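You operate a simulated robot arm through the tools that you are given. There is no shell and no other tool. Be economical: measure what you need, move in short steps, check, and stop when the job is done.

Carry out the task below with a simulated robot arm. There is one attempt and no reset: what you move stays moved.

JOB
Pump rinse water from the tun to the strainer till the level gauge reads 4 or less.
Fine: tun outlet wheel wide open before the tun pump starts; stop the pump before the tun runs dry, then close the wheel; leave the tun's levers, raise no alarm.

The check looks at the end state, three seconds after you hand in, the way a careful person would. Anything else that was tipped, shoved, dropped, spilled or broken makes it a failure.

ROBOT AND FRAMES
A 7-joint arm with a fingered hand, fixed in place. Base frame: the origin is at the foot of the arm, x ahead of it, y to its left, z up. Units: mm, degrees, N and s.
With the tool pointing down near the work surface it reaches from about 160 to 320 mm from the base axis. Its first joint turns from -115.0 to 115.0 degrees. Payload 3.1 kg.
The TCP is the grasp point between the finger pads, 22 mm short of the fingertips. In the tool frame z runs along the fingers and y along their closing line. The gripper opens to 112 mm. The gripper's body begins 60 mm behind the TCP. The gripper is a hand of 3 fingers: y runs from the thumb to the fingers, the wrist lies at [0, 0, -218] in the tool frame, and closing takes about 1.5 s.
Orientation is that of the tool frame in the base frame, as [roll, pitch, yaw] about the fixed x, y, z axes, in that order (R = Rz(yaw) Ry(pitch) Rx(roll)). With the fingers straight down and closing along the base's y, the tool's x points along the base's -x, its y along +y and its z along -z.

CONTROLS
- The arm moves only by the tool apply_moves. Its argument "commands" is a list of rows, each a list of 7 numbers: the shift along the tool's x, y, z in cm, then the turn, a rotation vector about the tool's x, y, z in rad, then the gripper command, from -1 (shut) to 1 (fully open), values between in proportion. In form: [[dx, dy, dz, rx, ry, rz, hand], ...]. A call has 1 to 20 rows; each row is the pose to reach, as a shift and turn from the pose commanded when the call began, along the tool's axes at that moment. A row lasts 0.2 s, in which the tool goes at most 50 mm and 8.6 degrees; a call with a longer step from one row to the next is refused whole, and so is a gripper value outside its range. Where a pose cannot be reached the arm comes as near as it can. A force on the tool above 60 N (or 10 N above the force at the start of the call, whichever is more), or a blocked arm, ends the call early, and 0.2 s more pass. Each finger travels about 108 mm/s and halts on what it meets, pressing with about 26 N; the grip force reading is that of the motor and also rises with nothing between the fingers. The clock runs only during rows and for 0.2 s after the last one: add rows that repeat a pose to give the fingers time. The reply holds the time, the measured pose of the TCP, the force on the tool along the base axes, the opening and the grip force, in the units named above and with some noise, with the torque about the TCP (base axes, N m) and any sound that the robot's microphone picked up, and new pictures: "views" is both (left out), scene, wrist or none.
- Cameras (640 x 400 px; columns grow to the right, rows downward): "scene" is fixed at [50.9, -649.8, 1339.1]; the picture's right is [0.85, -0.53, 0.00], its down [-0.37, -0.59, -0.72] and it looks along [0.38, 0.61, -0.69] (base axes); focal length 355 px, centre (320, 200). "wrist" rides on the gripper at [66, 3, -80] in the tool frame; the picture's right is [-0.05, 1.00, 0.00], its down [-0.77, -0.04, -0.64] and it looks along [-0.64, -0.03, 0.77] (tool axes); focal length 275 px, centre (320, 200). There is no depth. A picture from a camera that has moved, and an enlarged one, comes with that camera's place and axes in the base frame and with its lens.
- slide_trunk(by): slides the trunk up (or, below 0, down) by that many mm; the arm rides with it, the base frame stays. It gives what a move gives, with no picture.
- set_grasp(shape): the hand has 3 fingers and takes this shape, open, in about a second: jaw (thumb against the fingers, like two jaws); tri (thumb and two fingers); tip (a fingertip pinch); poke (one finger out to press); point (the index stretched); flat (the hand flat); cup (the hand cupped); fist (a fist). The gripper value then closes the fingers along that shape, each until it touches; the sizes above hold for jaw. It gives what a move gives, with no picture.
- zoom(camera, box): a new picture of the part [left, top, right, bottom] of that camera's present view, enlarged. The clock stands still meanwhile.
- close_job(): hands the job in; it is judged then, once.

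Work in short steps. Places have to be worked out from the pictures, the camera data and where the tool is seen: move nearer, look again, correct. Check each grasp and each placing, and mend what went wrong. You have 120 turns and 200 pictures in all, those below and enlarged ones among them. Open the gripper and draw the arm clear of the work before you hand the job in, unless the task says otherwise; then end with one line.

The tools are called after ">>>" as a command line: name --pt "numbers of a row" for each row, then --argument value for the rest, lists and objects as JSON in quotes. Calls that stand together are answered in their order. apply_moves: Moves the arm, as the interface text tells. Its arguments: {"type":"object","properties":{"commands":{"type":"array"},"views":{"type":"string","enum":["both","scene","wrist","none"]}},"required":["commands"]} The other tools are called the same way: slide_trunk (by) slides the trunk up or down; set_grasp (shape) gives the hand a shape; zoom (camera, box) takes an enlarged picture of a part of a camera's view; close_job () hands the job in.

At the start:

```text
clock: 0.0
ee_pos: [267.8, -224.2, 977.3]
ee_rot: [-180.0, 0.0, 180.0]
ft_force: [0.0, 0.7, 0.8]
wrist_torque: [-0.01, 0.0, 0.0]
gripper_width: 111.7
grip_force: 0.0
shape: jaw
trunk travel left (down, up): [-835.0, 155.0]
```

scene: 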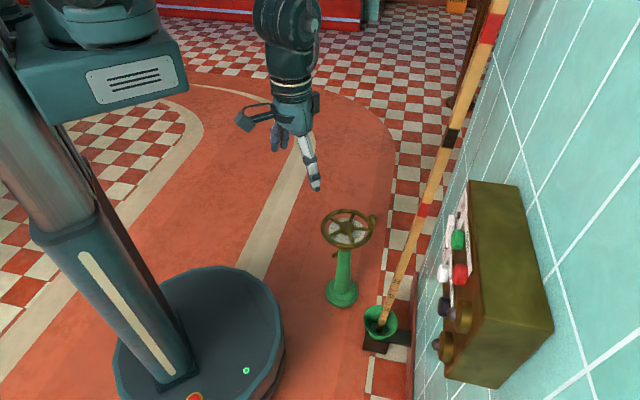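
wrist: 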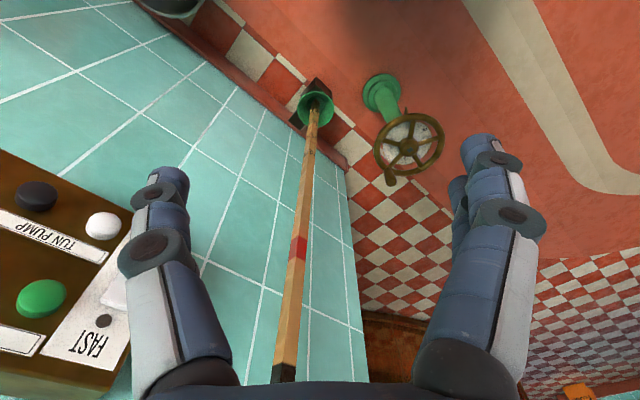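

I start by looking at the panel and wheel enlarged.

>>> zoom --camera "scene" --box '[400, 160, 560, 400]'

>>> zoom --camera "scene" --box '[290, 180, 430, 360]'

>>> zoom --camera "wrist" --box '[0, 130, 240, 400]'

```text
1.67 times, centred on (480, 280) of scene
camera zoom: at [50.9, -649.8, 1339.1], right [0.85, -0.53, 0.0], down [-0.37, -0.59, -0.72], along [0.38, 0.61, -0.69], focal length 591 px, centre (53, 67)
```

zoom: 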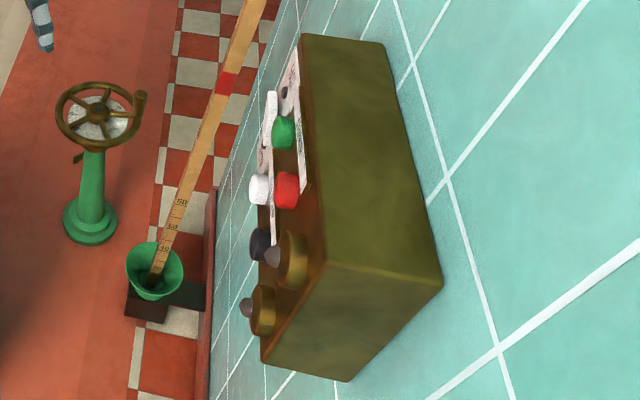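

```text
2.22 times, centred on (360, 270) of scene
camera zoom: at [50.9, -649.8, 1339.1], right [0.85, -0.53, 0.0], down [-0.37, -0.59, -0.72], along [0.38, 0.61, -0.69], focal length 788 px, centre (231, 44)
```

zoom: 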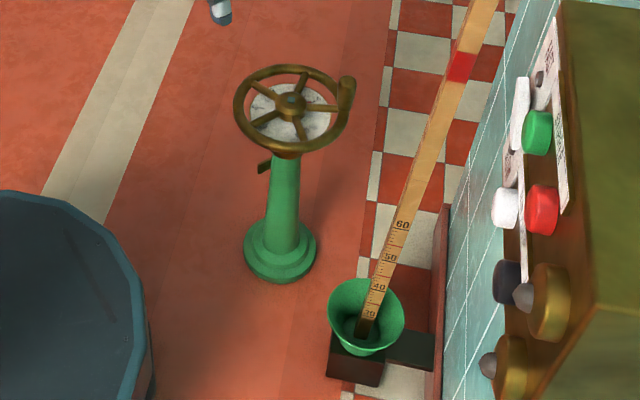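

```text
1.48 times, centred on (120, 265) of wrist
camera zoom: at [200.1, -221.2, 1057.7], right [0.05, 1.0, 0.0], down [0.77, -0.04, 0.64], along [0.64, -0.03, -0.77], focal length 408 px, centre (616, 104)
```

zoom: 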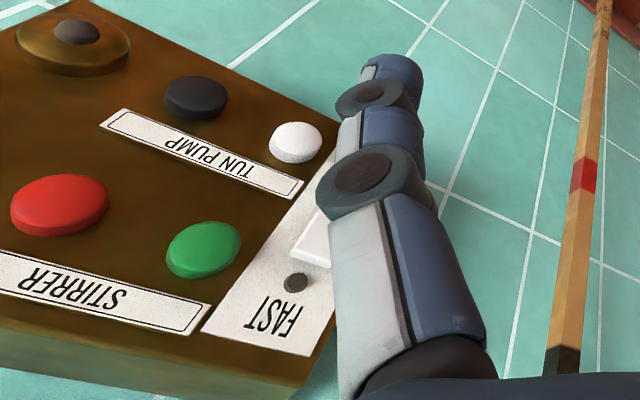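

The panel sits on a wall about 40° to my right (green button near [404,-470,931]), and the wheel's at about [557,-15,426]. I turn the hand towards the panel, yaw first.

>>> apply_moves --pt "0 0 0 0 0 0.147 1" --pt "0 0 0 0 0 0.293 1" --pt "0 0 0 0 0 0.44 1" --pt "0 0 0 0 0 0.587 1" --pt "0 0 0 0 0 0.733 1" --pt "0 0 0 0 0 0.88 1" --views "wrist"

```text
clock: 1.4
ee_pos: [266.5, -223.7, 976.9]
ee_rot: [-180.0, -0.1, 129.4]
ft_force: [-1.0, -0.4, 0.6]
wrist_torque: [0.03, -0.02, 0.03]
gripper_width: 112.1
grip_force: 0.1
shape: jaw
trunk travel left (down, up): [-835.0, 155.0]
camera wrist: at [226.7, -171.2, 1057.7], right [0.8, 0.6, 0.0], down [0.46, -0.62, 0.64], along [0.38, -0.51, -0.77], focal length 275 px, centre (320, 200)
```

wrist: 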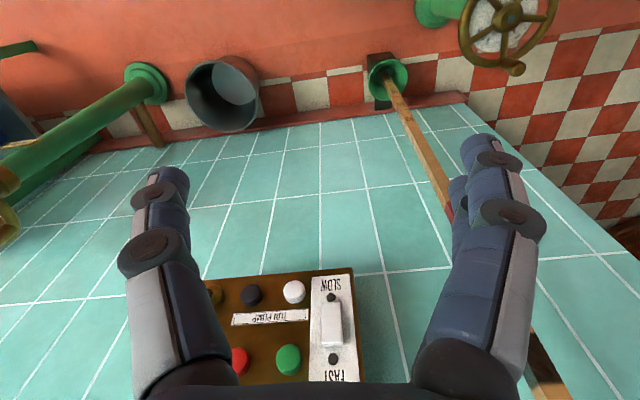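

The hand is square to the wall; more fittings are visible to the left (right side of the plant). I pitch the hand up to face the panel.

>>> apply_moves --pt "0 0 0 0 -0.14 0 1" --pt "0 0 0 0 -0.28 0 1" --pt "0 0 0 0 -0.42 0 1" --pt "0 0 0 0 -0.56 0 1" --pt "0 0 0 0 -0.7 0 1" --pt "0 0 0 0 -0.84 0 1" --views "both"

```text
clock: 3.0
ee_pos: [306.6, -216.2, 984.1]
ee_rot: [170.3, 50.8, 122.0]
ft_force: [-0.4, 1.3, 0.0]
wrist_torque: [0.04, -0.01, -0.02]
gripper_width: 111.8
grip_force: 0.1
shape: jaw
out of reach, approached as far as the arm can: row 1, 2, 3
trunk travel left (down, up): [-835.0, 155.0]
stopped in row 6: the arm was blocked; the commanded pose is now the measured one
camera wrist: at [242.5, -134.9, 984.7], right [0.78, 0.61, 0.14], down [-0.12, -0.08, 0.99], along [0.61, -0.79, 0.01], focal length 275 px, centre (320, 200)
```

scene: 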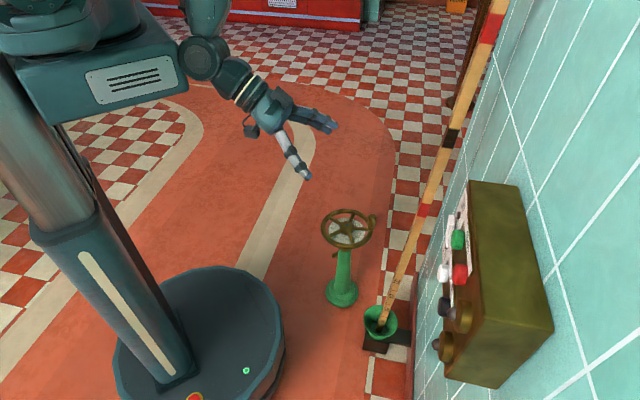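
wrist: 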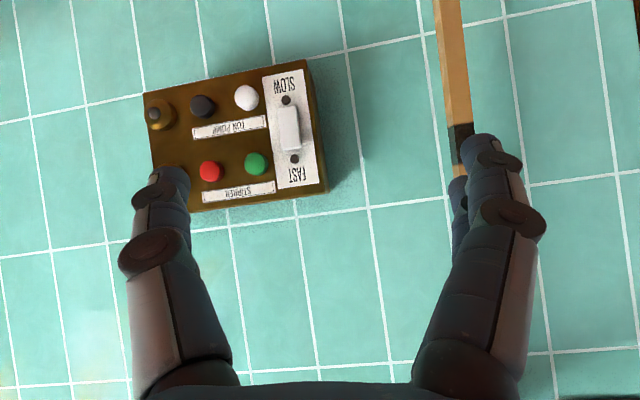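

The camera now looks straight at the panel; I enlarge it.

>>> zoom --camera "wrist" --box '[130, 50, 340, 220]'

>>> zoom --camera "scene" --box '[160, 0, 500, 200]'

```text
2.35 times, centred on (235, 135) of wrist
camera zoom: at [242.5, -134.9, 984.7], right [0.78, 0.61, 0.14], down [-0.12, -0.08, 0.99], along [0.61, -0.79, 0.01], focal length 648 px, centre (520, 353)
```

zoom: 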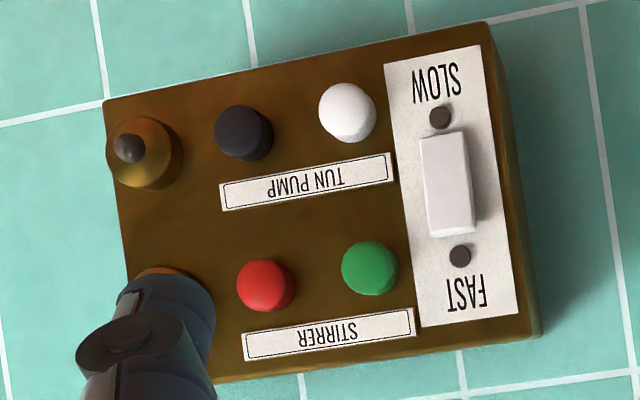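

```text
1.88 times, centred on (330, 100) of scene
camera zoom: at [50.9, -649.8, 1339.1], right [0.85, -0.53, 0.0], down [-0.37, -0.59, -0.72], along [0.38, 0.61, -0.69], focal length 668 px, centre (301, 388)
```

zoom: 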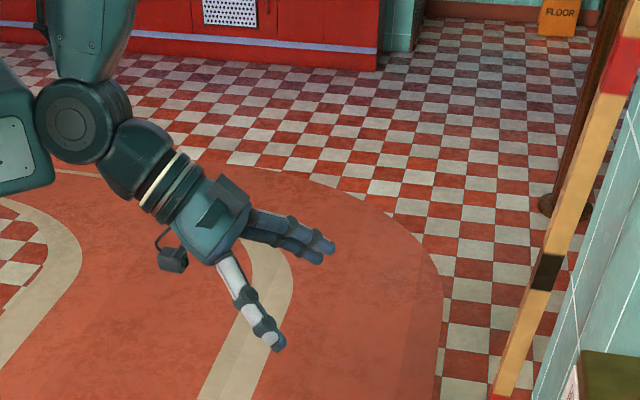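

Pump buttons are white (start, presumably) and black (stop) in the lower row. I still need to find the tun, the strainer and the level gauge, so I swing the camera round to the right to look.

>>> apply_moves --pt "0 -2.5 -0.3 0.109 -0.014 0.088 1" --pt "0 -5 -0.6 0.217 -0.028 0.175 1" --pt "0 -7.5 -1 0.326 -0.042 0.263 1" --pt "0 -10 -1.4 0.434 -0.056 0.35 1" --pt "0 -12.5 -1.8 0.543 -0.07 0.438 1" --pt "0 -15 -2.2 0.651 -0.084 0.525 1" --pt "0 -17.5 -2.6 0.76 -0.098 0.613 1" --views "wrist"

```text
clock: 4.6
ee_pos: [156.7, -312.3, 983.2]
ee_rot: [171.0, 50.6, 66.2]
ft_force: [0.0, -0.4, 0.6]
wrist_torque: [0.03, 0.0, -0.01]
gripper_width: 111.9
grip_force: 0.0
shape: jaw
trunk travel left (down, up): [-835.0, 155.0]
camera wrist: at [189.6, -215.0, 983.3], right [0.94, -0.32, 0.13], down [-0.13, 0.05, 0.99], along [-0.32, -0.95, 0.0], focal length 275 px, centre (320, 200)
```

wrist: 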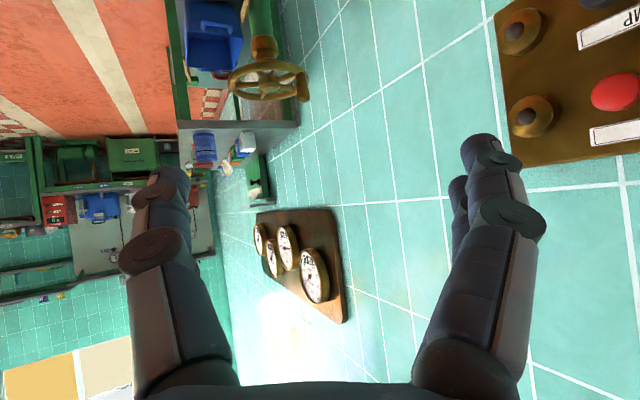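

A gauge board with four dials, and a second wheel on a green pipe, are on the wall. I enlarge both.

>>> zoom --camera "wrist" --box '[240, 200, 360, 330]'

>>> zoom --camera "wrist" --box '[170, 0, 330, 200]'

```text
3.08 times, centred on (300, 265) of wrist
camera zoom: at [189.6, -215.0, 983.3], right [0.94, -0.32, 0.13], down [-0.13, 0.05, 0.99], along [-0.32, -0.95, 0.0], focal length 847 px, centre (382, 0)
```

zoom: 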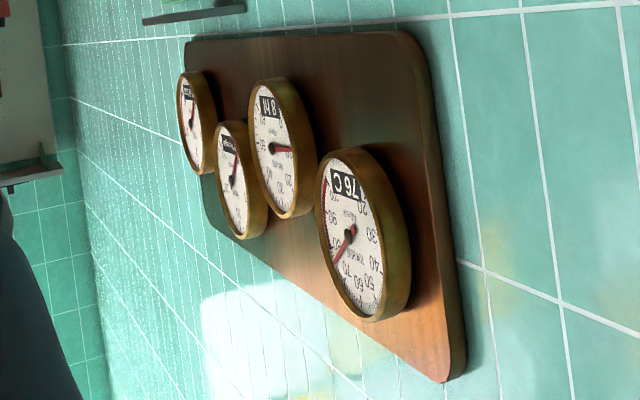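

```text
2.00 times, centred on (250, 100) of wrist
camera zoom: at [189.6, -215.0, 983.3], right [0.94, -0.32, 0.13], down [-0.13, 0.05, 0.99], along [-0.32, -0.95, 0.0], focal length 551 px, centre (460, 400)
```

zoom: 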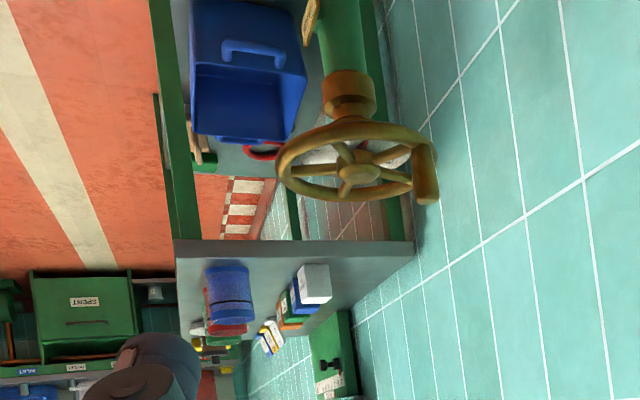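

The dials need a squarer view: I shift the hand along the wall and up a little.

>>> apply_moves --pt "-2 -3 0.3 0 0 0 1" --pt "-4 -6 0.6 0 0 0 1" --pt "-6 -9 0.9 0 0 0 1" --pt "-8 -12 1.2 0 0 0 1" --pt "-10 -15 1.5 0 0 0 1" --pt "-11.4 -17.7 1.7 0 0 0 1" --views "wrist"

```text
clock: 6.0
ee_pos: [-10.8, -375.9, 941.6]
ee_rot: [170.8, 50.7, 66.5]
ft_force: [-0.7, -0.1, 0.6]
wrist_torque: [0.01, 0.01, 0.0]
gripper_width: 112.1
grip_force: 0.0
shape: jaw
out of reach, approached as far as the arm can: row 2, 3, 4, 5, 6
trunk travel left (down, up): [-835.0, 155.0]
camera wrist: at [21.1, -277.5, 941.6], right [0.94, -0.31, 0.14], down [-0.13, 0.05, 0.99], along [-0.31, -0.95, 0.01], focal length 275 px, centre (320, 200)
```

wrist: 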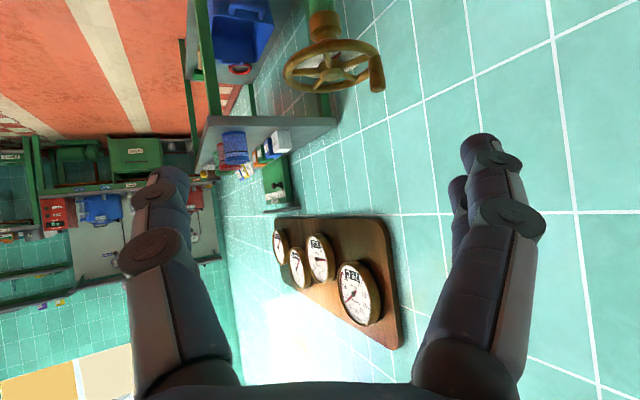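

Better angle; I enlarge the dials and the fittings near the second wheel.

>>> zoom --camera "wrist" --box '[265, 220, 345, 300]'

>>> zoom --camera "wrist" --box '[325, 250, 405, 330]'

>>> zoom --camera "wrist" --box '[270, 0, 400, 110]'

```text
5.00 times, centred on (305, 260) of wrist
camera zoom: at [21.1, -277.5, 941.6], right [0.94, -0.31, 0.14], down [-0.13, 0.05, 0.99], along [-0.31, -0.95, 0.01], focal length 1376 px, centre (395, -100)
```

zoom: 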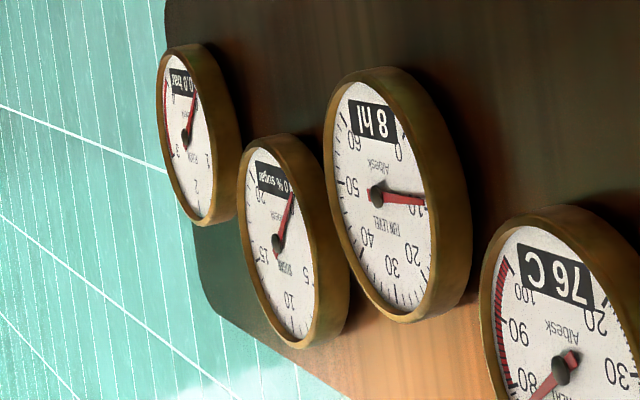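

```text
5.00 times, centred on (365, 290) of wrist
camera zoom: at [21.1, -277.5, 941.6], right [0.94, -0.31, 0.14], down [-0.13, 0.05, 0.99], along [-0.31, -0.95, 0.01], focal length 1376 px, centre (95, -250)
```

zoom: 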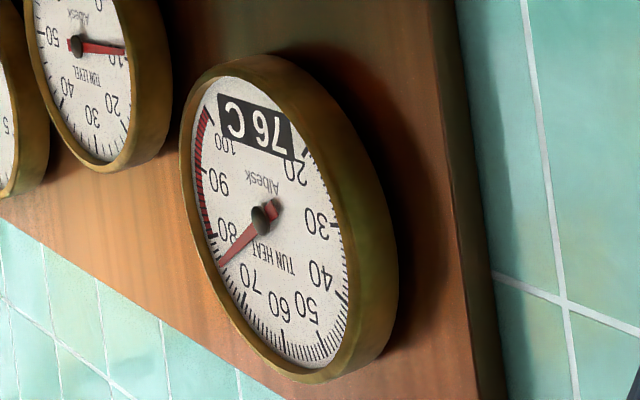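

```text
3.64 times, centred on (335, 55) of wrist
camera zoom: at [21.1, -277.5, 941.6], right [0.94, -0.31, 0.14], down [-0.13, 0.05, 0.99], along [-0.31, -0.95, 0.01], focal length 1001 px, centre (266, 727)
```

zoom: 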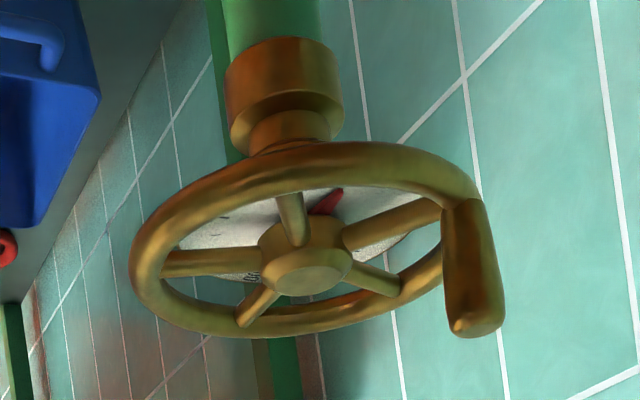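

The third dial is TUN LEVEL, reading 8 hl. Now I tilt the camera down to read the plates around the second wheel (near [-73,-760,711]).

>>> apply_moves --pt "0 0 0 0 0.14 0 1" --pt "0 0 0 0 0.28 0 1" --pt "0 0 0 0 0.42 0 1" --pt "0 0 0 0 0.56 0 1" --views "wrist"

```text
clock: 7.0
ee_pos: [36.1, -396.8, 955.4]
ee_rot: [176.9, 19.2, 71.5]
ft_force: [-0.3, 0.5, 0.1]
wrist_torque: [-0.03, -0.02, -0.01]
gripper_width: 112.2
grip_force: 0.0
shape: jaw
out of reach, approached as far as the arm can: row 1, 2, 3, 4
trunk travel left (down, up): [-835.0, 155.0]
camera wrist: at [62.3, -312.1, 1010.3], right [0.94, -0.34, 0.07], down [-0.23, -0.47, 0.85], along [-0.26, -0.81, -0.52], focal length 275 px, centre (320, 200)
```

wrist: 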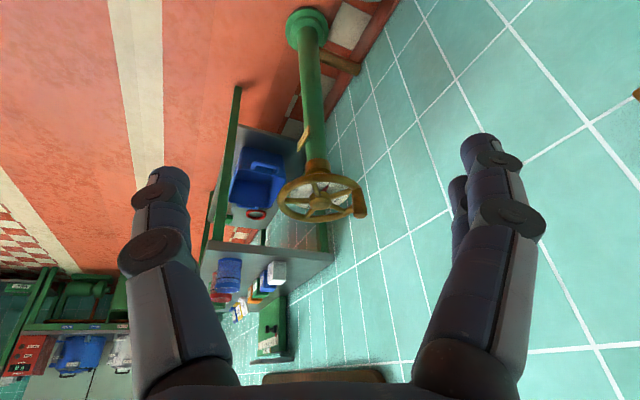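

>>> zoom --camera "wrist" --box '[270, 110, 380, 230]'

>>> zoom --camera "wrist" --box '[180, 80, 320, 360]'

```text
3.33 times, centred on (325, 170) of wrist
camera zoom: at [62.3, -312.1, 1010.3], right [0.94, -0.34, 0.07], down [-0.23, -0.47, 0.85], along [-0.26, -0.81, -0.52], focal length 918 px, centre (303, 300)
```

zoom: 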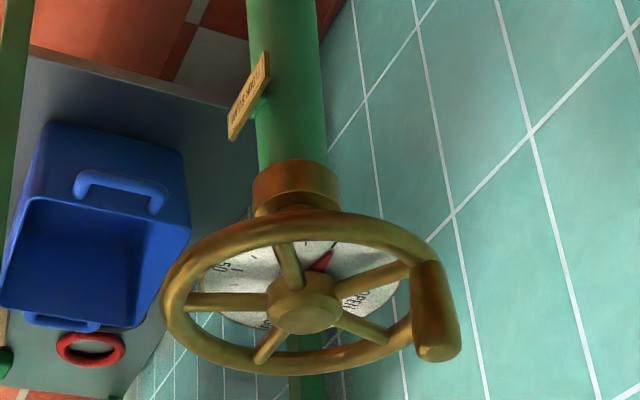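

```text
1.43 times, centred on (250, 220) of wrist
camera zoom: at [62.3, -312.1, 1010.3], right [0.94, -0.34, 0.07], down [-0.23, -0.47, 0.85], along [-0.26, -0.81, -0.52], focal length 393 px, centre (420, 171)
```

zoom: 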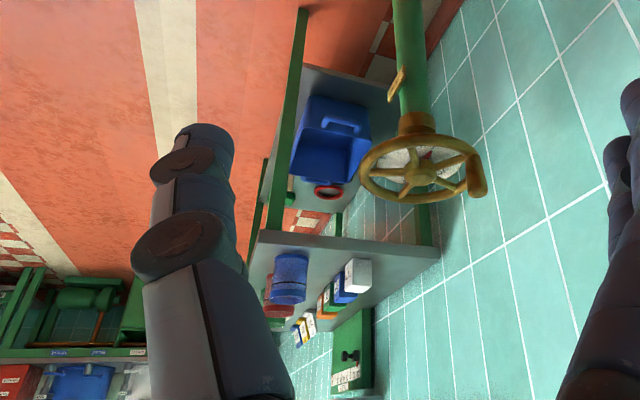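

>>> zoom --camera "wrist" --box '[290, 120, 330, 160]'

>>> zoom --camera "wrist" --box '[290, 175, 350, 225]'

>>> zoom --camera "scene" --box '[315, 200, 385, 280]'

```text
10.00 times, centred on (310, 140) of wrist
camera zoom: at [62.3, -312.1, 1010.3], right [0.94, -0.34, 0.07], down [-0.23, -0.47, 0.85], along [-0.26, -0.81, -0.52], focal length 2753 px, centre (420, 800)
```

zoom: 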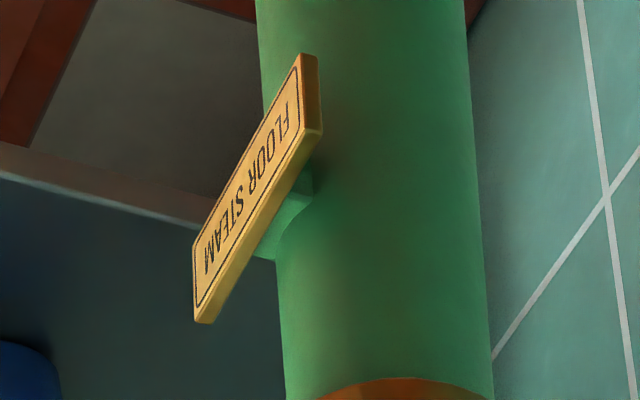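

```text
8.00 times, centred on (320, 200) of wrist
camera zoom: at [62.3, -312.1, 1010.3], right [0.94, -0.34, 0.07], down [-0.23, -0.47, 0.85], along [-0.26, -0.81, -0.52], focal length 2202 px, centre (320, 200)
```

zoom: 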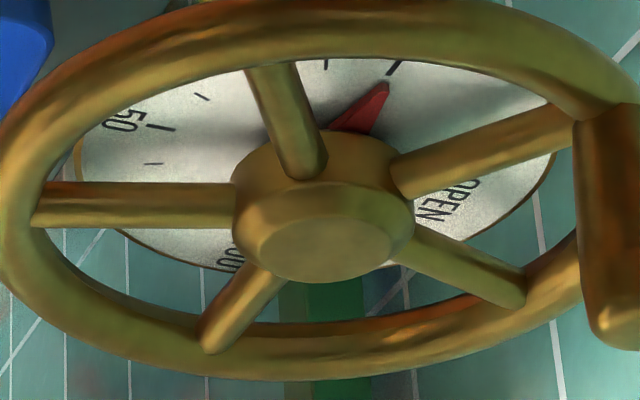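

```text
5.00 times, centred on (350, 240) of scene
camera zoom: at [50.9, -649.8, 1339.1], right [0.85, -0.53, 0.0], down [-0.37, -0.59, -0.72], along [0.38, 0.61, -0.69], focal length 1773 px, centre (170, 0)
```

zoom: 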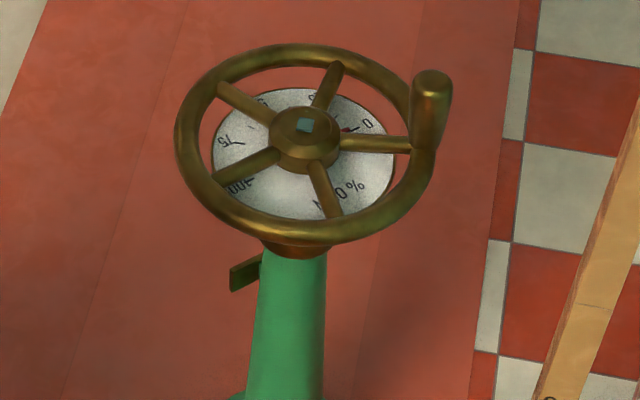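

That wheel is FLOOR STEAM, so not mine; the pillar wheel has an opening dial at 0 %. I bring the hand back to vertical, then round to the front to inspect the pillar wheel.

>>> apply_moves --pt "2.8 3.2 -1.5 0 0.11 0 1" --pt "5.6 6.4 -3 0 0.22 0 1" --pt "8.3 9.6 -4.5 0 0.335 0 1" --views "none"

```text
clock: 7.8
ee_pos: [156.7, -335.0, 978.7]
ee_rot: [177.2, 0.0, 72.2]
ft_force: [0.5, -0.4, -0.8]
wrist_torque: [-0.02, -0.01, 0.01]
gripper_width: 111.9
grip_force: 0.2
shape: jaw
trunk travel left (down, up): [-835.0, 155.0]
```

Vertical again. Now I swing to the front while turning the hand so the camera side faces outward.

>>> apply_moves --pt "3.4 0.6 0 0 0 0.14 1" --pt "6.8 1.2 0 0 0 0.28 1" --pt "10.2 1.7 0 0 0 0.42 1" --pt "13.6 2.3 0 0 0 0.56 1" --pt "17 2.9 0 0 0 0.7 1" --pt "20.4 3.5 0 0 0 0.84 1" --pt "23.8 4 0 0 0 0.98 1" --pt "27.2 4.6 0 0 0 1.12 1" --pt "30.6 5.2 0 0 0 1.26 1" --views "both"

```text
clock: 9.8
ee_pos: [298.5, -59.2, 983.1]
ee_rot: [179.1, -2.6, -0.1]
ft_force: [-0.1, -0.1, -0.2]
wrist_torque: [0.01, -0.02, -0.02]
gripper_width: 111.9
grip_force: 0.0
shape: jaw
trunk travel left (down, up): [-835.0, 155.0]
camera wrist: at [360.8, -61.6, 1066.2], right [-0.05, -1.0, 0.01], down [-0.8, 0.05, 0.6], along [-0.6, 0.02, -0.8], focal length 275 px, centre (320, 200)
```

scene: 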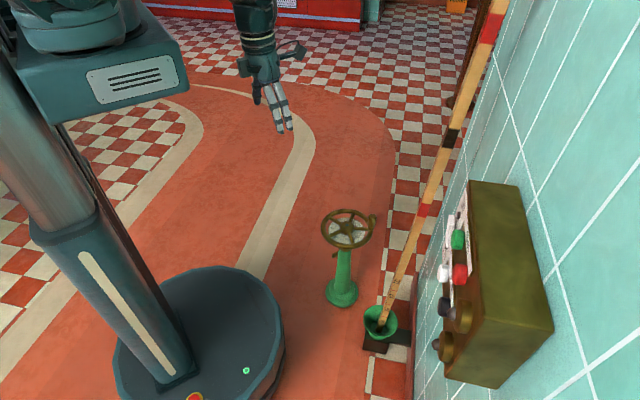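
wrist: 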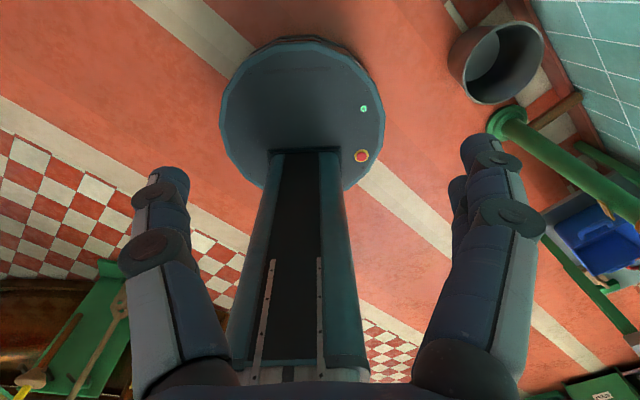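

The flipped orientation works. I pitch the tool forward 45° so the camera looks down over the fingertips.

>>> apply_moves --pt "0 0 0 0 0.14 0 1" --pt "0 0 0 0 0.28 0 1" --pt "0 0 0 0 0.42 0 1" --pt "0 0 0 0 0.56 0 1" --pt "0 0 0 0 0.7 0 1" --pt "0 0 0 0 0.83 0 1" --views "wrist"

```text
clock: 11.2
ee_pos: [371.9, -42.5, 1227.1]
ee_rot: [178.9, -46.7, 1.6]
ft_force: [-0.6, 0.3, 0.2]
wrist_torque: [0.03, -0.06, 0.02]
gripper_width: 111.9
grip_force: 0.1
shape: jaw
out of reach, approached as far as the arm can: row 2, 3, 4, 5, 6
trunk travel left (down, up): [-835.0, 155.0]
camera wrist: at [357.5, -45.4, 1330.6], right [-0.02, -1.0, -0.02], down [-0.99, 0.02, -0.13], along [0.13, 0.02, -0.99], focal length 275 px, centre (320, 200)
```

wrist: 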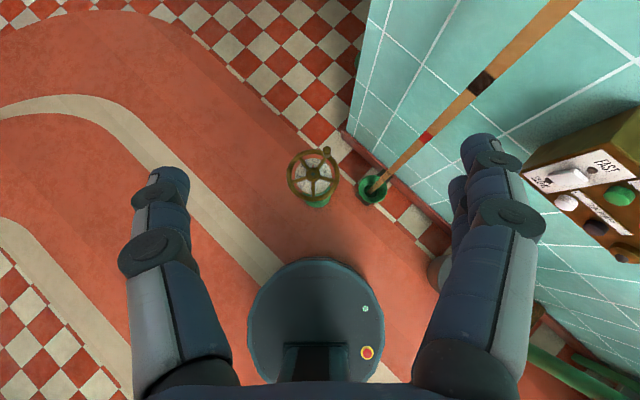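

Pitching pushed the wrist up because it was too near the axis; I test the reach by moving forward and down.

>>> apply_moves --pt "1.1 0 4.1 0 0 0 1" --pt "2.2 0 8.2 0 0 0 1" --pt "3.3 0 12.3 0 0 0 1" --pt "4.5 0 16.4 0 0 0 1" --views "none"

```text
clock: 12.2
ee_pos: [527.2, -36.4, 1143.5]
ee_rot: [178.8, -46.5, 2.1]
ft_force: [0.3, -0.4, -0.2]
wrist_torque: [-0.04, 0.01, 0.04]
gripper_width: 112.1
grip_force: 0.0
shape: jaw
out of reach, approached as far as the arm can: row 1, 2, 3
trunk travel left (down, up): [-835.0, 155.0]
```

Good reach; I check the far end of the circle.

>>> apply_moves --pt "0.3 0 4 0 0 0 1" --pt "0.6 0 8 0 0 0 1" --pt "0.8 0 11 0 0 0 1" --pt "1 0 14.2 0 0 0 1" --views "none"

```text
clock: 13.2
ee_pos: [633.5, -40.8, 1050.3]
ee_rot: [178.8, -46.4, 1.5]
ft_force: [-0.1, -1.3, -0.3]
wrist_torque: [-0.02, -0.02, 0.0]
gripper_width: 112.2
grip_force: 0.1
shape: jaw
trunk travel left (down, up): [-835.0, 155.0]
```

Reach is fine to 633 mm. I lower the trunk 400 mm and look down on the wheel.

>>> slide_trunk --by -400

>>> apply_moves --pt "0 0 0 0 0 0 1" --views "both"

```text
clock: 17.0
ee_pos: [632.0, -40.9, 651.7]
ee_rot: [178.8, -46.5, 1.7]
ft_force: [-0.2, -0.5, -0.6]
wrist_torque: [0.01, -0.02, 0.0]
gripper_width: 112.2
grip_force: 0.0
shape: jaw
trunk travel left (down, up): [-435.0, 555.0]
```

```text
clock: 17.4
ee_pos: [631.8, -39.0, 651.6]
ee_rot: [178.9, -46.5, 1.5]
ft_force: [-0.3, -0.1, 0.3]
wrist_torque: [-0.02, 0.02, 0.02]
gripper_width: 112.1
grip_force: 0.0
shape: jaw
trunk travel left (down, up): [-435.0, 555.0]
camera wrist: at [618.6, -41.9, 755.7], right [-0.02, -1.0, -0.02], down [-0.99, 0.02, -0.12], along [0.12, 0.02, -0.99], focal length 275 px, centre (320, 200)
```

scene: 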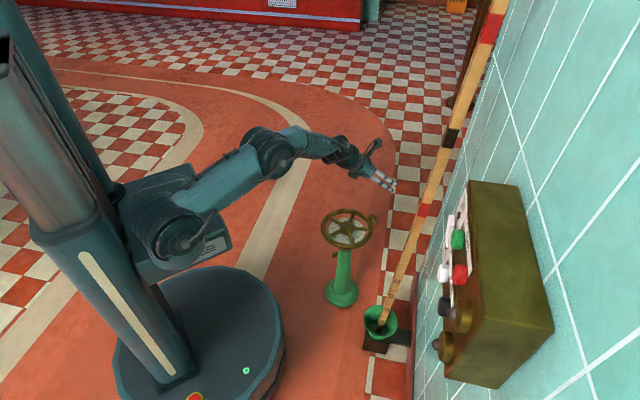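
wrist: 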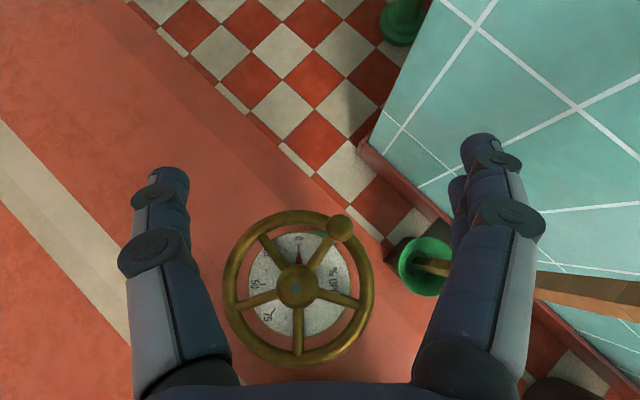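

The pole stands near (600,-248) at wheel height, clear of the wheel. I enlarge the dial.

>>> zoom --camera "wrist" --box '[210, 195, 390, 385]'

>>> zoom --camera "scene" --box '[320, 200, 390, 320]'

```text
2.11 times, centred on (300, 290) of wrist
camera zoom: at [618.6, -41.9, 755.7], right [-0.02, -1.0, -0.02], down [-0.99, 0.02, -0.12], along [0.12, 0.02, -0.99], focal length 580 px, centre (362, 10)
```

zoom: 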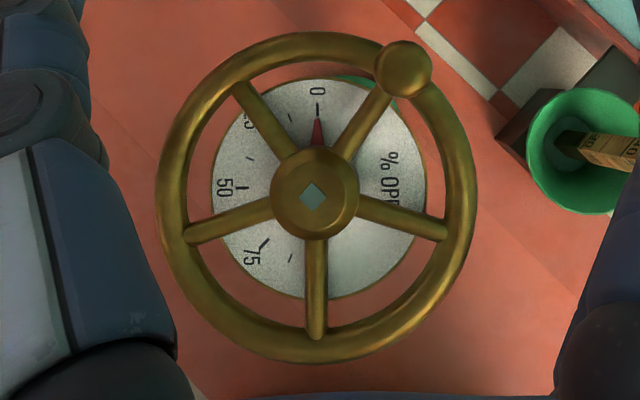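

```text
3.33 times, centred on (355, 260) of scene
camera zoom: at [50.9, -649.8, 1339.1], right [0.85, -0.53, 0.0], down [-0.37, -0.59, -0.72], along [0.38, 0.61, -0.69], focal length 1182 px, centre (203, 0)
```

zoom: 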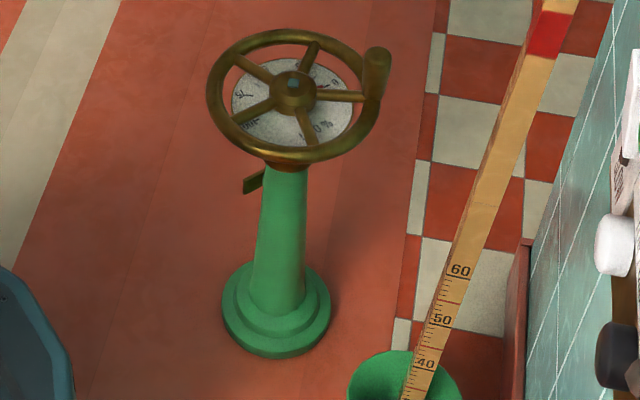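

Dial: 0 at the far side, rising counter-clockwise to 100 % over about half a turn; pointer at 0. A nameplate hangs on the robot side of the pillar, so I back off with the tool level to read it.

>>> apply_moves --pt "-3.5 -0.4 -1 0 0.12 0 1" --pt "-7 -0.8 -2 0 0.24 0 1" --pt "-10.5 -1.2 -3 0 0.36 0 1" --pt "-14 -1.6 -4 0 0.48 0 1" --pt "-17.5 -2 -5 0 0.6 0 1" --pt "-21 -2.4 -6.2 0 0.7 0 1" --views "wrist"

```text
clock: 18.8
ee_pos: [629.3, 54.6, 649.0]
ee_rot: [174.3, -68.8, 8.1]
ft_force: [0.1, -0.5, -0.5]
wrist_torque: [-0.01, -0.03, -0.01]
gripper_width: 111.8
grip_force: 0.0
shape: jaw
out of reach, approached as far as the arm can: row 1, 2, 3, 4, 5, 6
trunk travel left (down, up): [-435.0, 555.0]
camera wrist: at [578.5, 50.2, 740.2], right [0.03, -1.0, -0.01], down [-0.87, -0.02, -0.49], along [0.49, 0.02, -0.87], focal length 275 px, centre (320, 200)
```

wrist: 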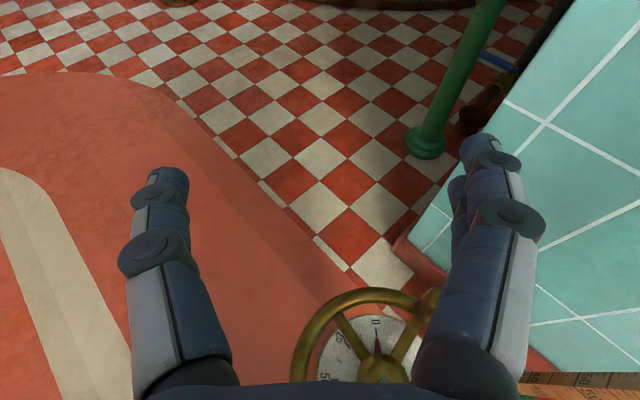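

The level pose wasn't reachable. I retract to tool-down near the column instead, then turn the camera to the near side to read the plate.

>>> apply_moves --pt "-0.8 0.6 -3 0 -0.133 0 1" --pt "-1.6 1.2 -6 0 -0.267 0 1" --pt "-2.4 2 -9 0 -0.4 0 1" --pt "-3.2 2.6 -12 0 -0.533 0 1" --pt "-4 3.2 -15 0 -0.667 0 1" --pt "-4.8 4 -18 0 -0.8 0 1" --pt "-5.6 4.6 -21 0 -0.933 0 1" --pt "-6.4 5.2 -24 0 -1.067 0 1" --pt "-7.3 6 -27 0 -1.2 0 1" --views "none"

```text
clock: 20.8
ee_pos: [444.2, 44.1, 689.3]
ee_rot: [177.9, -0.1, 2.6]
ft_force: [-0.5, 0.5, 1.4]
wrist_torque: [-0.01, 0.01, 0.02]
gripper_width: 112.1
grip_force: 0.1
shape: jaw
out of reach, approached as far as the arm can: row 1, 2, 3, 4, 5, 6, 7, 8, 9
trunk travel left (down, up): [-435.0, 555.0]
```

>>> apply_moves --pt "-1.2 0.6 1 0 0 -0.143 1" --pt "-2.4 1.2 2 0 0 -0.286 1" --pt "-3.6 1.8 3 0 0 -0.429 1" --pt "-4.8 2.4 4 0 0 -0.572 1" --pt "-6 3 5 0 0 -0.715 1" --pt "-7.2 3.6 6 0 0 -0.858 1" --pt "-8.4 4.2 7 0 0 -1.0 1" --pt "-9.6 4.8 8 0 0 -1.143 1" --pt "-10.8 5.4 9 0 0 -1.286 1" --pt "-12.4 5.9 9.9 0 0 -1.429 1" --pt "-12.4 5.9 9.9 0 0 -1.571 1" --pt "-12.4 5.9 9.9 0 0 -1.714 1" --pt "-12.4 5.9 9.9 0 0 -1.857 1" --pt "-12.4 5.9 9.9 0 0 -2.0 1" --pt "-12.4 5.9 9.9 0 0 -2.143 1" --pt "-12.4 5.9 9.9 0 0 -2.286 1" --pt "-12.4 5.9 9.9 0 0 -2.429 1" --pt "-12.4 5.9 9.9 0 0 -2.572 1" --views "wrist"

```text
clock: 24.6
ee_pos: [441.6, 41.2, 568.5]
ee_rot: [-178.5, 1.3, 150.2]
ft_force: [-0.5, 0.9, -0.5]
wrist_torque: [-0.02, 0.01, -0.01]
gripper_width: 111.9
grip_force: 0.0
shape: jaw
out of reach, approached as far as the arm can: row 1, 2, 3, 4, 5, 6, 7, 8, 9, 10, 11, 12, 13, 14, 15, 16, 17, 18
trunk travel left (down, up): [-435.0, 555.0]
camera wrist: at [384.3, 79.0, 647.6], right [0.54, 0.84, -0.03], down [0.65, -0.39, 0.65], along [0.54, -0.37, -0.76], focal length 275 px, centre (320, 200)
```

wrist: 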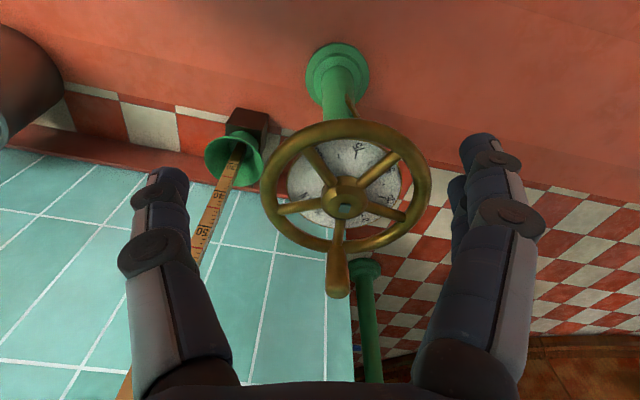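

>>> zoom --camera "wrist" --box '[325, 80, 375, 130]'

>>> zoom --camera "wrist" --box '[260, 110, 440, 300]'

```text
8.00 times, centred on (350, 105) of wrist
camera zoom: at [384.3, 79.0, 647.6], right [0.54, 0.84, -0.03], down [0.65, -0.39, 0.65], along [0.54, -0.37, -0.76], focal length 2202 px, centre (80, 960)
```

zoom: 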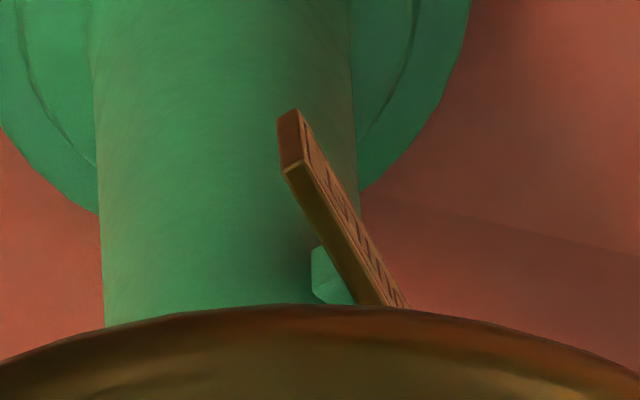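

```text
2.11 times, centred on (350, 205) of wrist
camera zoom: at [384.3, 79.0, 647.6], right [0.54, 0.84, -0.03], down [0.65, -0.39, 0.65], along [0.54, -0.37, -0.76], focal length 580 px, centre (257, 190)
```

zoom: 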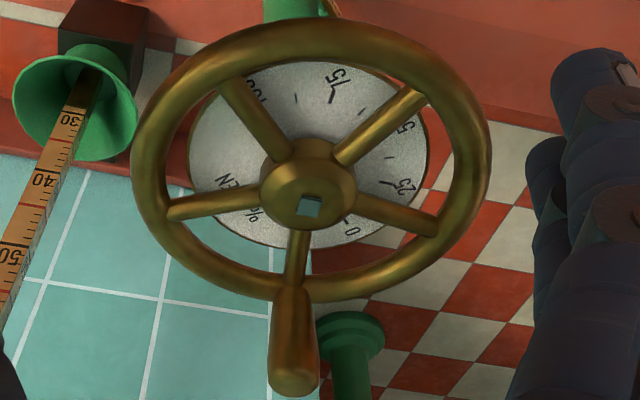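

The plate faces +y, so I move the hand round to that side.

>>> apply_moves --pt "1.8 2.2 0.5 0 0 0.145 1" --pt "3.6 4.4 1 0 0 0.29 1" --pt "5.4 6.6 1.5 0 0 0.435 1" --pt "7.2 8.8 2 0 0 0.58 1" --pt "8.9 10.9 2.8 0 0 0.72 1" --pt "8.9 10.9 2.8 0 0 0.72 1" --views "wrist"

```text
clock: 26.0
ee_pos: [414.6, 181.3, 542.9]
ee_rot: [179.3, 2.3, 108.6]
ft_force: [-0.1, 0.4, -0.7]
wrist_torque: [0.05, -0.02, 0.0]
gripper_width: 111.8
grip_force: 0.1
shape: jaw
trunk travel left (down, up): [-435.0, 555.0]
camera wrist: at [393.5, 246.5, 621.0], right [0.96, 0.27, 0.01], down [0.2, -0.72, 0.67], along [0.19, -0.64, -0.75], focal length 275 px, centre (320, 200)
```

wrist: 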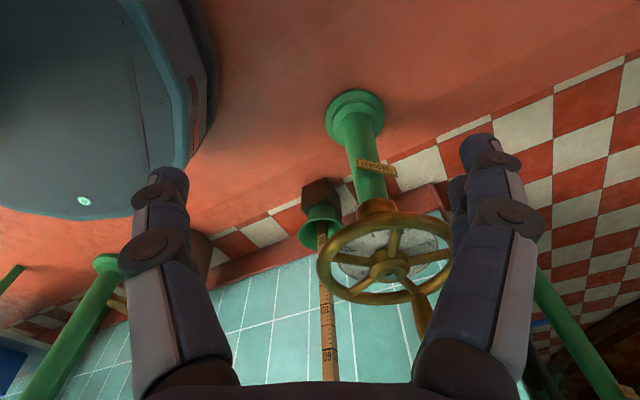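

>>> zoom --camera "wrist" --box '[350, 145, 405, 190]'

>>> zoom --camera "wrist" --box '[310, 180, 460, 330]'

```text
8.89 times, centred on (378, 168) of wrist
camera zoom: at [393.5, 246.5, 621.0], right [0.96, 0.27, 0.01], down [0.2, -0.72, 0.67], along [0.19, -0.64, -0.75], focal length 2447 px, centre (-191, 489)
```

zoom: 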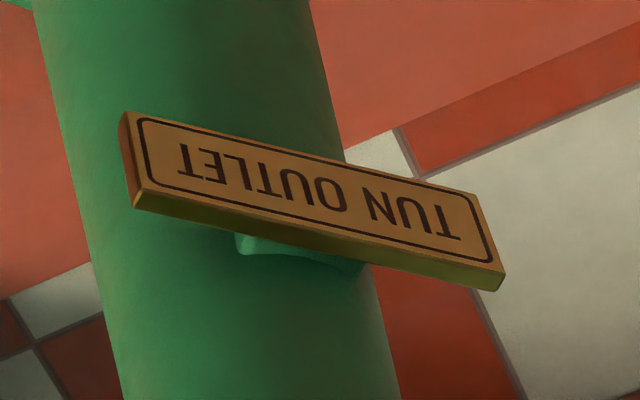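

```text
2.67 times, centred on (385, 255) of wrist
camera zoom: at [393.5, 246.5, 621.0], right [0.96, 0.27, 0.01], down [0.2, -0.72, 0.67], along [0.19, -0.64, -0.75], focal length 734 px, centre (147, 53)
```

zoom: 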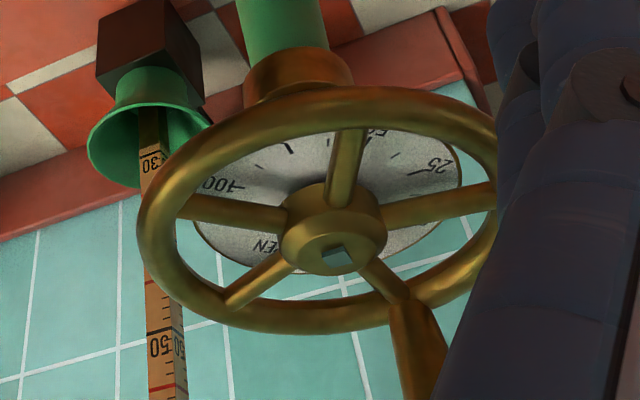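

It reads TUN OUTLET: correct wheel. Hub ≈ (560,-10,435), knob ≈ (623,-56), top ≈ 494. I flip the hand back, above the wheel.

>>> apply_moves --pt "-1.3 -0.3 -1 0 0 0.137 1" --pt "-2.6 -0.6 -2 0 0 0.274 1" --pt "-3.9 -0.9 -3 0 0 0.411 1" --pt "-5.2 -1.2 -4 0 0 0.548 1" --pt "-6.5 -1.5 -5 0 0 0.685 1" --pt "-7.8 -1.8 -6 0 0 0.822 1" --pt "-9.1 -2.1 -7 0 0 0.959 1" --pt "-10.4 -2.4 -8 0 0 1.096 1" --pt "-11.7 -2.8 -9 0 0 1.233 1" --pt "-13 -3.2 -9.7 0 0 1.37 1" --pt "-14.5 -3.6 -9.7 0 0 1.507 1" --pt "-16 -4 -9.7 0 0 1.644 1" --pt "-17 -4.2 -9.7 0 0 1.78 1" --pt "-17.7 -4.4 -9.7 0 0 1.895 1" --views "none"

```text
clock: 29.0
ee_pos: [427.5, 2.4, 644.9]
ee_rot: [178.0, -1.1, 0.0]
ft_force: [0.0, -0.1, -0.8]
wrist_torque: [0.04, 0.01, -0.01]
gripper_width: 111.9
grip_force: 0.1
shape: jaw
trunk travel left (down, up): [-435.0, 555.0]
```

Now tilt 45° forward and move above the knob at z 600.

>>> apply_moves --pt "3.3 1 0.7 0 0.13 0 1" --pt "6.6 2 1.4 0 0.26 0 1" --pt "9.9 3 2.1 0 0.39 0 1" --pt "13.2 4 2.8 0 0.52 0 1" --pt "16.5 5 3.5 0 0.65 0 1" --pt "19.5 5.8 4.5 0 0.77 0 1" --pt "19.5 5.8 4.5 0 0.77 0 1" --views "wrist"

```text
clock: 30.6
ee_pos: [624.5, -55.4, 607.5]
ee_rot: [177.2, -45.4, 2.1]
ft_force: [-0.5, 0.0, -1.0]
wrist_torque: [0.03, 0.02, -0.03]
gripper_width: 112.4
grip_force: 0.0
shape: jaw
trunk travel left (down, up): [-435.0, 555.0]
camera wrist: at [612.7, -57.0, 711.9], right [-0.03, -1.0, 0.0], down [-0.99, 0.03, -0.1], along [0.1, 0.0, -0.99], focal length 275 px, centre (320, 200)
```

wrist: 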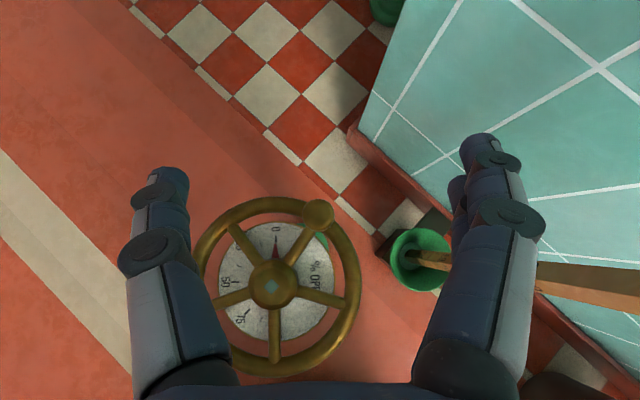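

Knob is dead centre under the TCP. Before gripping I test in the air that the near side of the circle is reachable in this posture.

>>> apply_moves --pt "-2.5 -1 -2.6 0 0 0 1" --pt "-5 -2 -5.2 0 0 0 1" --pt "-7.5 -3 -7.8 0 0 0 1" --pt "-10 -4.5 -10.3 0 0 0 1" --views "none"

```text
clock: 31.8
ee_pos: [568.5, -27.2, 624.5]
ee_rot: [176.5, -43.4, -3.4]
ft_force: [0.3, 0.7, 0.3]
wrist_torque: [-0.01, 0.0, -0.03]
gripper_width: 112.0
grip_force: 0.1
shape: jaw
out of reach, approached as far as the arm can: row 2, 3, 4
trunk travel left (down, up): [-435.0, 555.0]
stopped in row 4: the arm was blocked; the commanded pose is now the measured one
```

The near side needs less tilt (about vertical at r≈450, 45° at r≈620), so I'll vary the tilt along the circle. Back above the knob.

>>> apply_moves --pt "1.25 1.3 2.8 0.051 0.014 -0.02 1" --pt "2.5 2.6 5.66 0.102 0.028 -0.043 1" --pt "2.5 2.6 5.66 0.102 0.028 -0.043 1" --views "none"

>>> slide_trunk --by -95

>>> apply_moves --pt "0 0 0 0 0 0 1" --views "both"

```text
clock: 32.6
ee_pos: [618.7, -63.5, 609.2]
ee_rot: [-179.9, -45.6, -0.3]
ft_force: [-0.4, -0.2, -0.1]
wrist_torque: [-0.02, 0.0, 0.0]
gripper_width: 112.2
grip_force: 0.0
shape: jaw
trunk travel left (down, up): [-435.0, 555.0]
```

```text
clock: 33.9
ee_pos: [617.9, -63.5, 513.6]
ee_rot: [-179.8, -45.6, -0.4]
ft_force: [0.3, -0.2, 0.0]
wrist_torque: [0.01, 0.0, 0.02]
gripper_width: 111.9
grip_force: 0.1
shape: jaw
trunk travel left (down, up): [-340.0, 650.0]
```

```text
clock: 34.3
ee_pos: [618.2, -64.0, 514.0]
ee_rot: [-179.9, -45.5, -0.5]
ft_force: [-0.1, -0.4, 0.0]
wrist_torque: [0.04, 0.03, -0.01]
gripper_width: 112.0
grip_force: 0.2
shape: jaw
trunk travel left (down, up): [-340.0, 650.0]
camera wrist: at [606.5, -67.7, 617.8], right [-0.04, -1.0, -0.04], down [-0.99, 0.04, -0.11], along [0.11, 0.03, -0.99], focal length 275 px, centre (320, 200)
```

scene: 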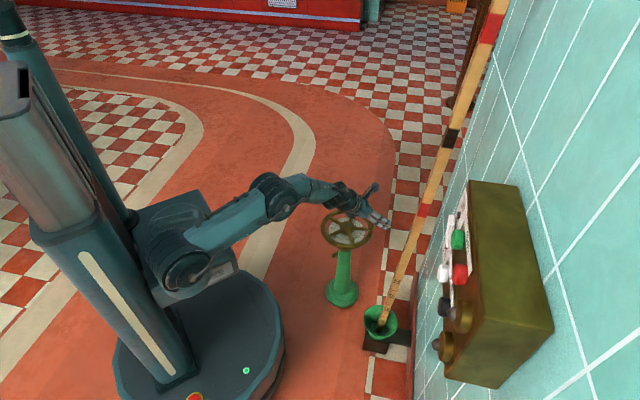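
wrist: 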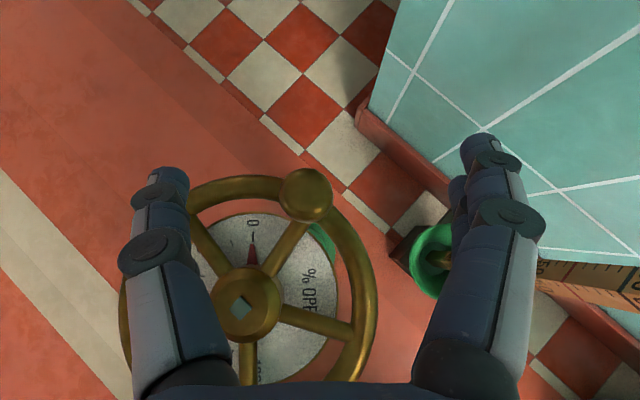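

Knob top at (624,-58). I lower onto it and close gently.

>>> apply_moves --pt "-0.85 -0.5 1.25 0 0 0 1" --pt "-1.7 -0.5 2.5 0 0 0 1" --pt "-1.7 -0.5 2.5 0 0 0 1" --views "wrist"

```text
clock: 35.1
ee_pos: [624.9, -58.2, 484.9]
ee_rot: [-179.8, -45.6, -0.4]
ft_force: [0.4, 0.1, -0.4]
wrist_torque: [0.02, 0.0, 0.04]
gripper_width: 112.1
grip_force: 0.0
shape: jaw
trunk travel left (down, up): [-340.0, 650.0]
camera wrist: at [612.9, -62.5, 588.0], right [-0.04, -1.0, -0.04], down [-0.99, 0.04, -0.11], along [0.11, 0.03, -0.99], focal length 275 px, centre (320, 200)
```

wrist: 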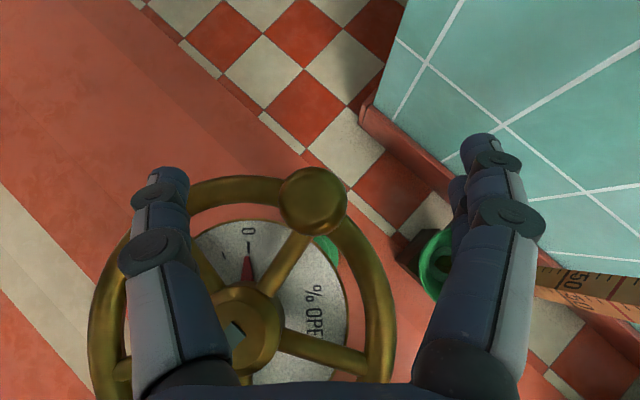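

Knob sits exactly at the TCP. Close the hand.

>>> apply_moves --pt "0 0 0 0 0 0 0" --pt "0 0 0 0 0 0 -0.4" --pt "0 0 0 0 0 0 -0.7" --pt "0 0 0 0 0 0 -0.8" --pt "0 0 0 0 0 0 -0.8" --pt "0 0 0 0 0 0 -0.8" --views "wrist"

```text
clock: 36.5
ee_pos: [624.7, -57.7, 484.0]
ee_rot: [-179.8, -45.7, -0.2]
ft_force: [12.8, 4.7, 1.0]
wrist_torque: [-0.06, -0.1, 0.02]
gripper_width: 8.5
grip_force: 26.2
shape: jaw
trunk travel left (down, up): [-340.0, 650.0]
camera wrist: at [613.8, -61.3, 588.5], right [-0.03, -1.0, -0.04], down [-0.99, 0.04, -0.11], along [0.11, 0.03, -0.99], focal length 275 px, centre (320, 200)
```

wrist: 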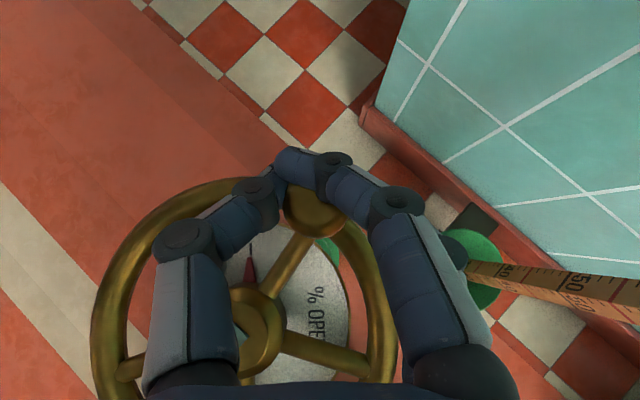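

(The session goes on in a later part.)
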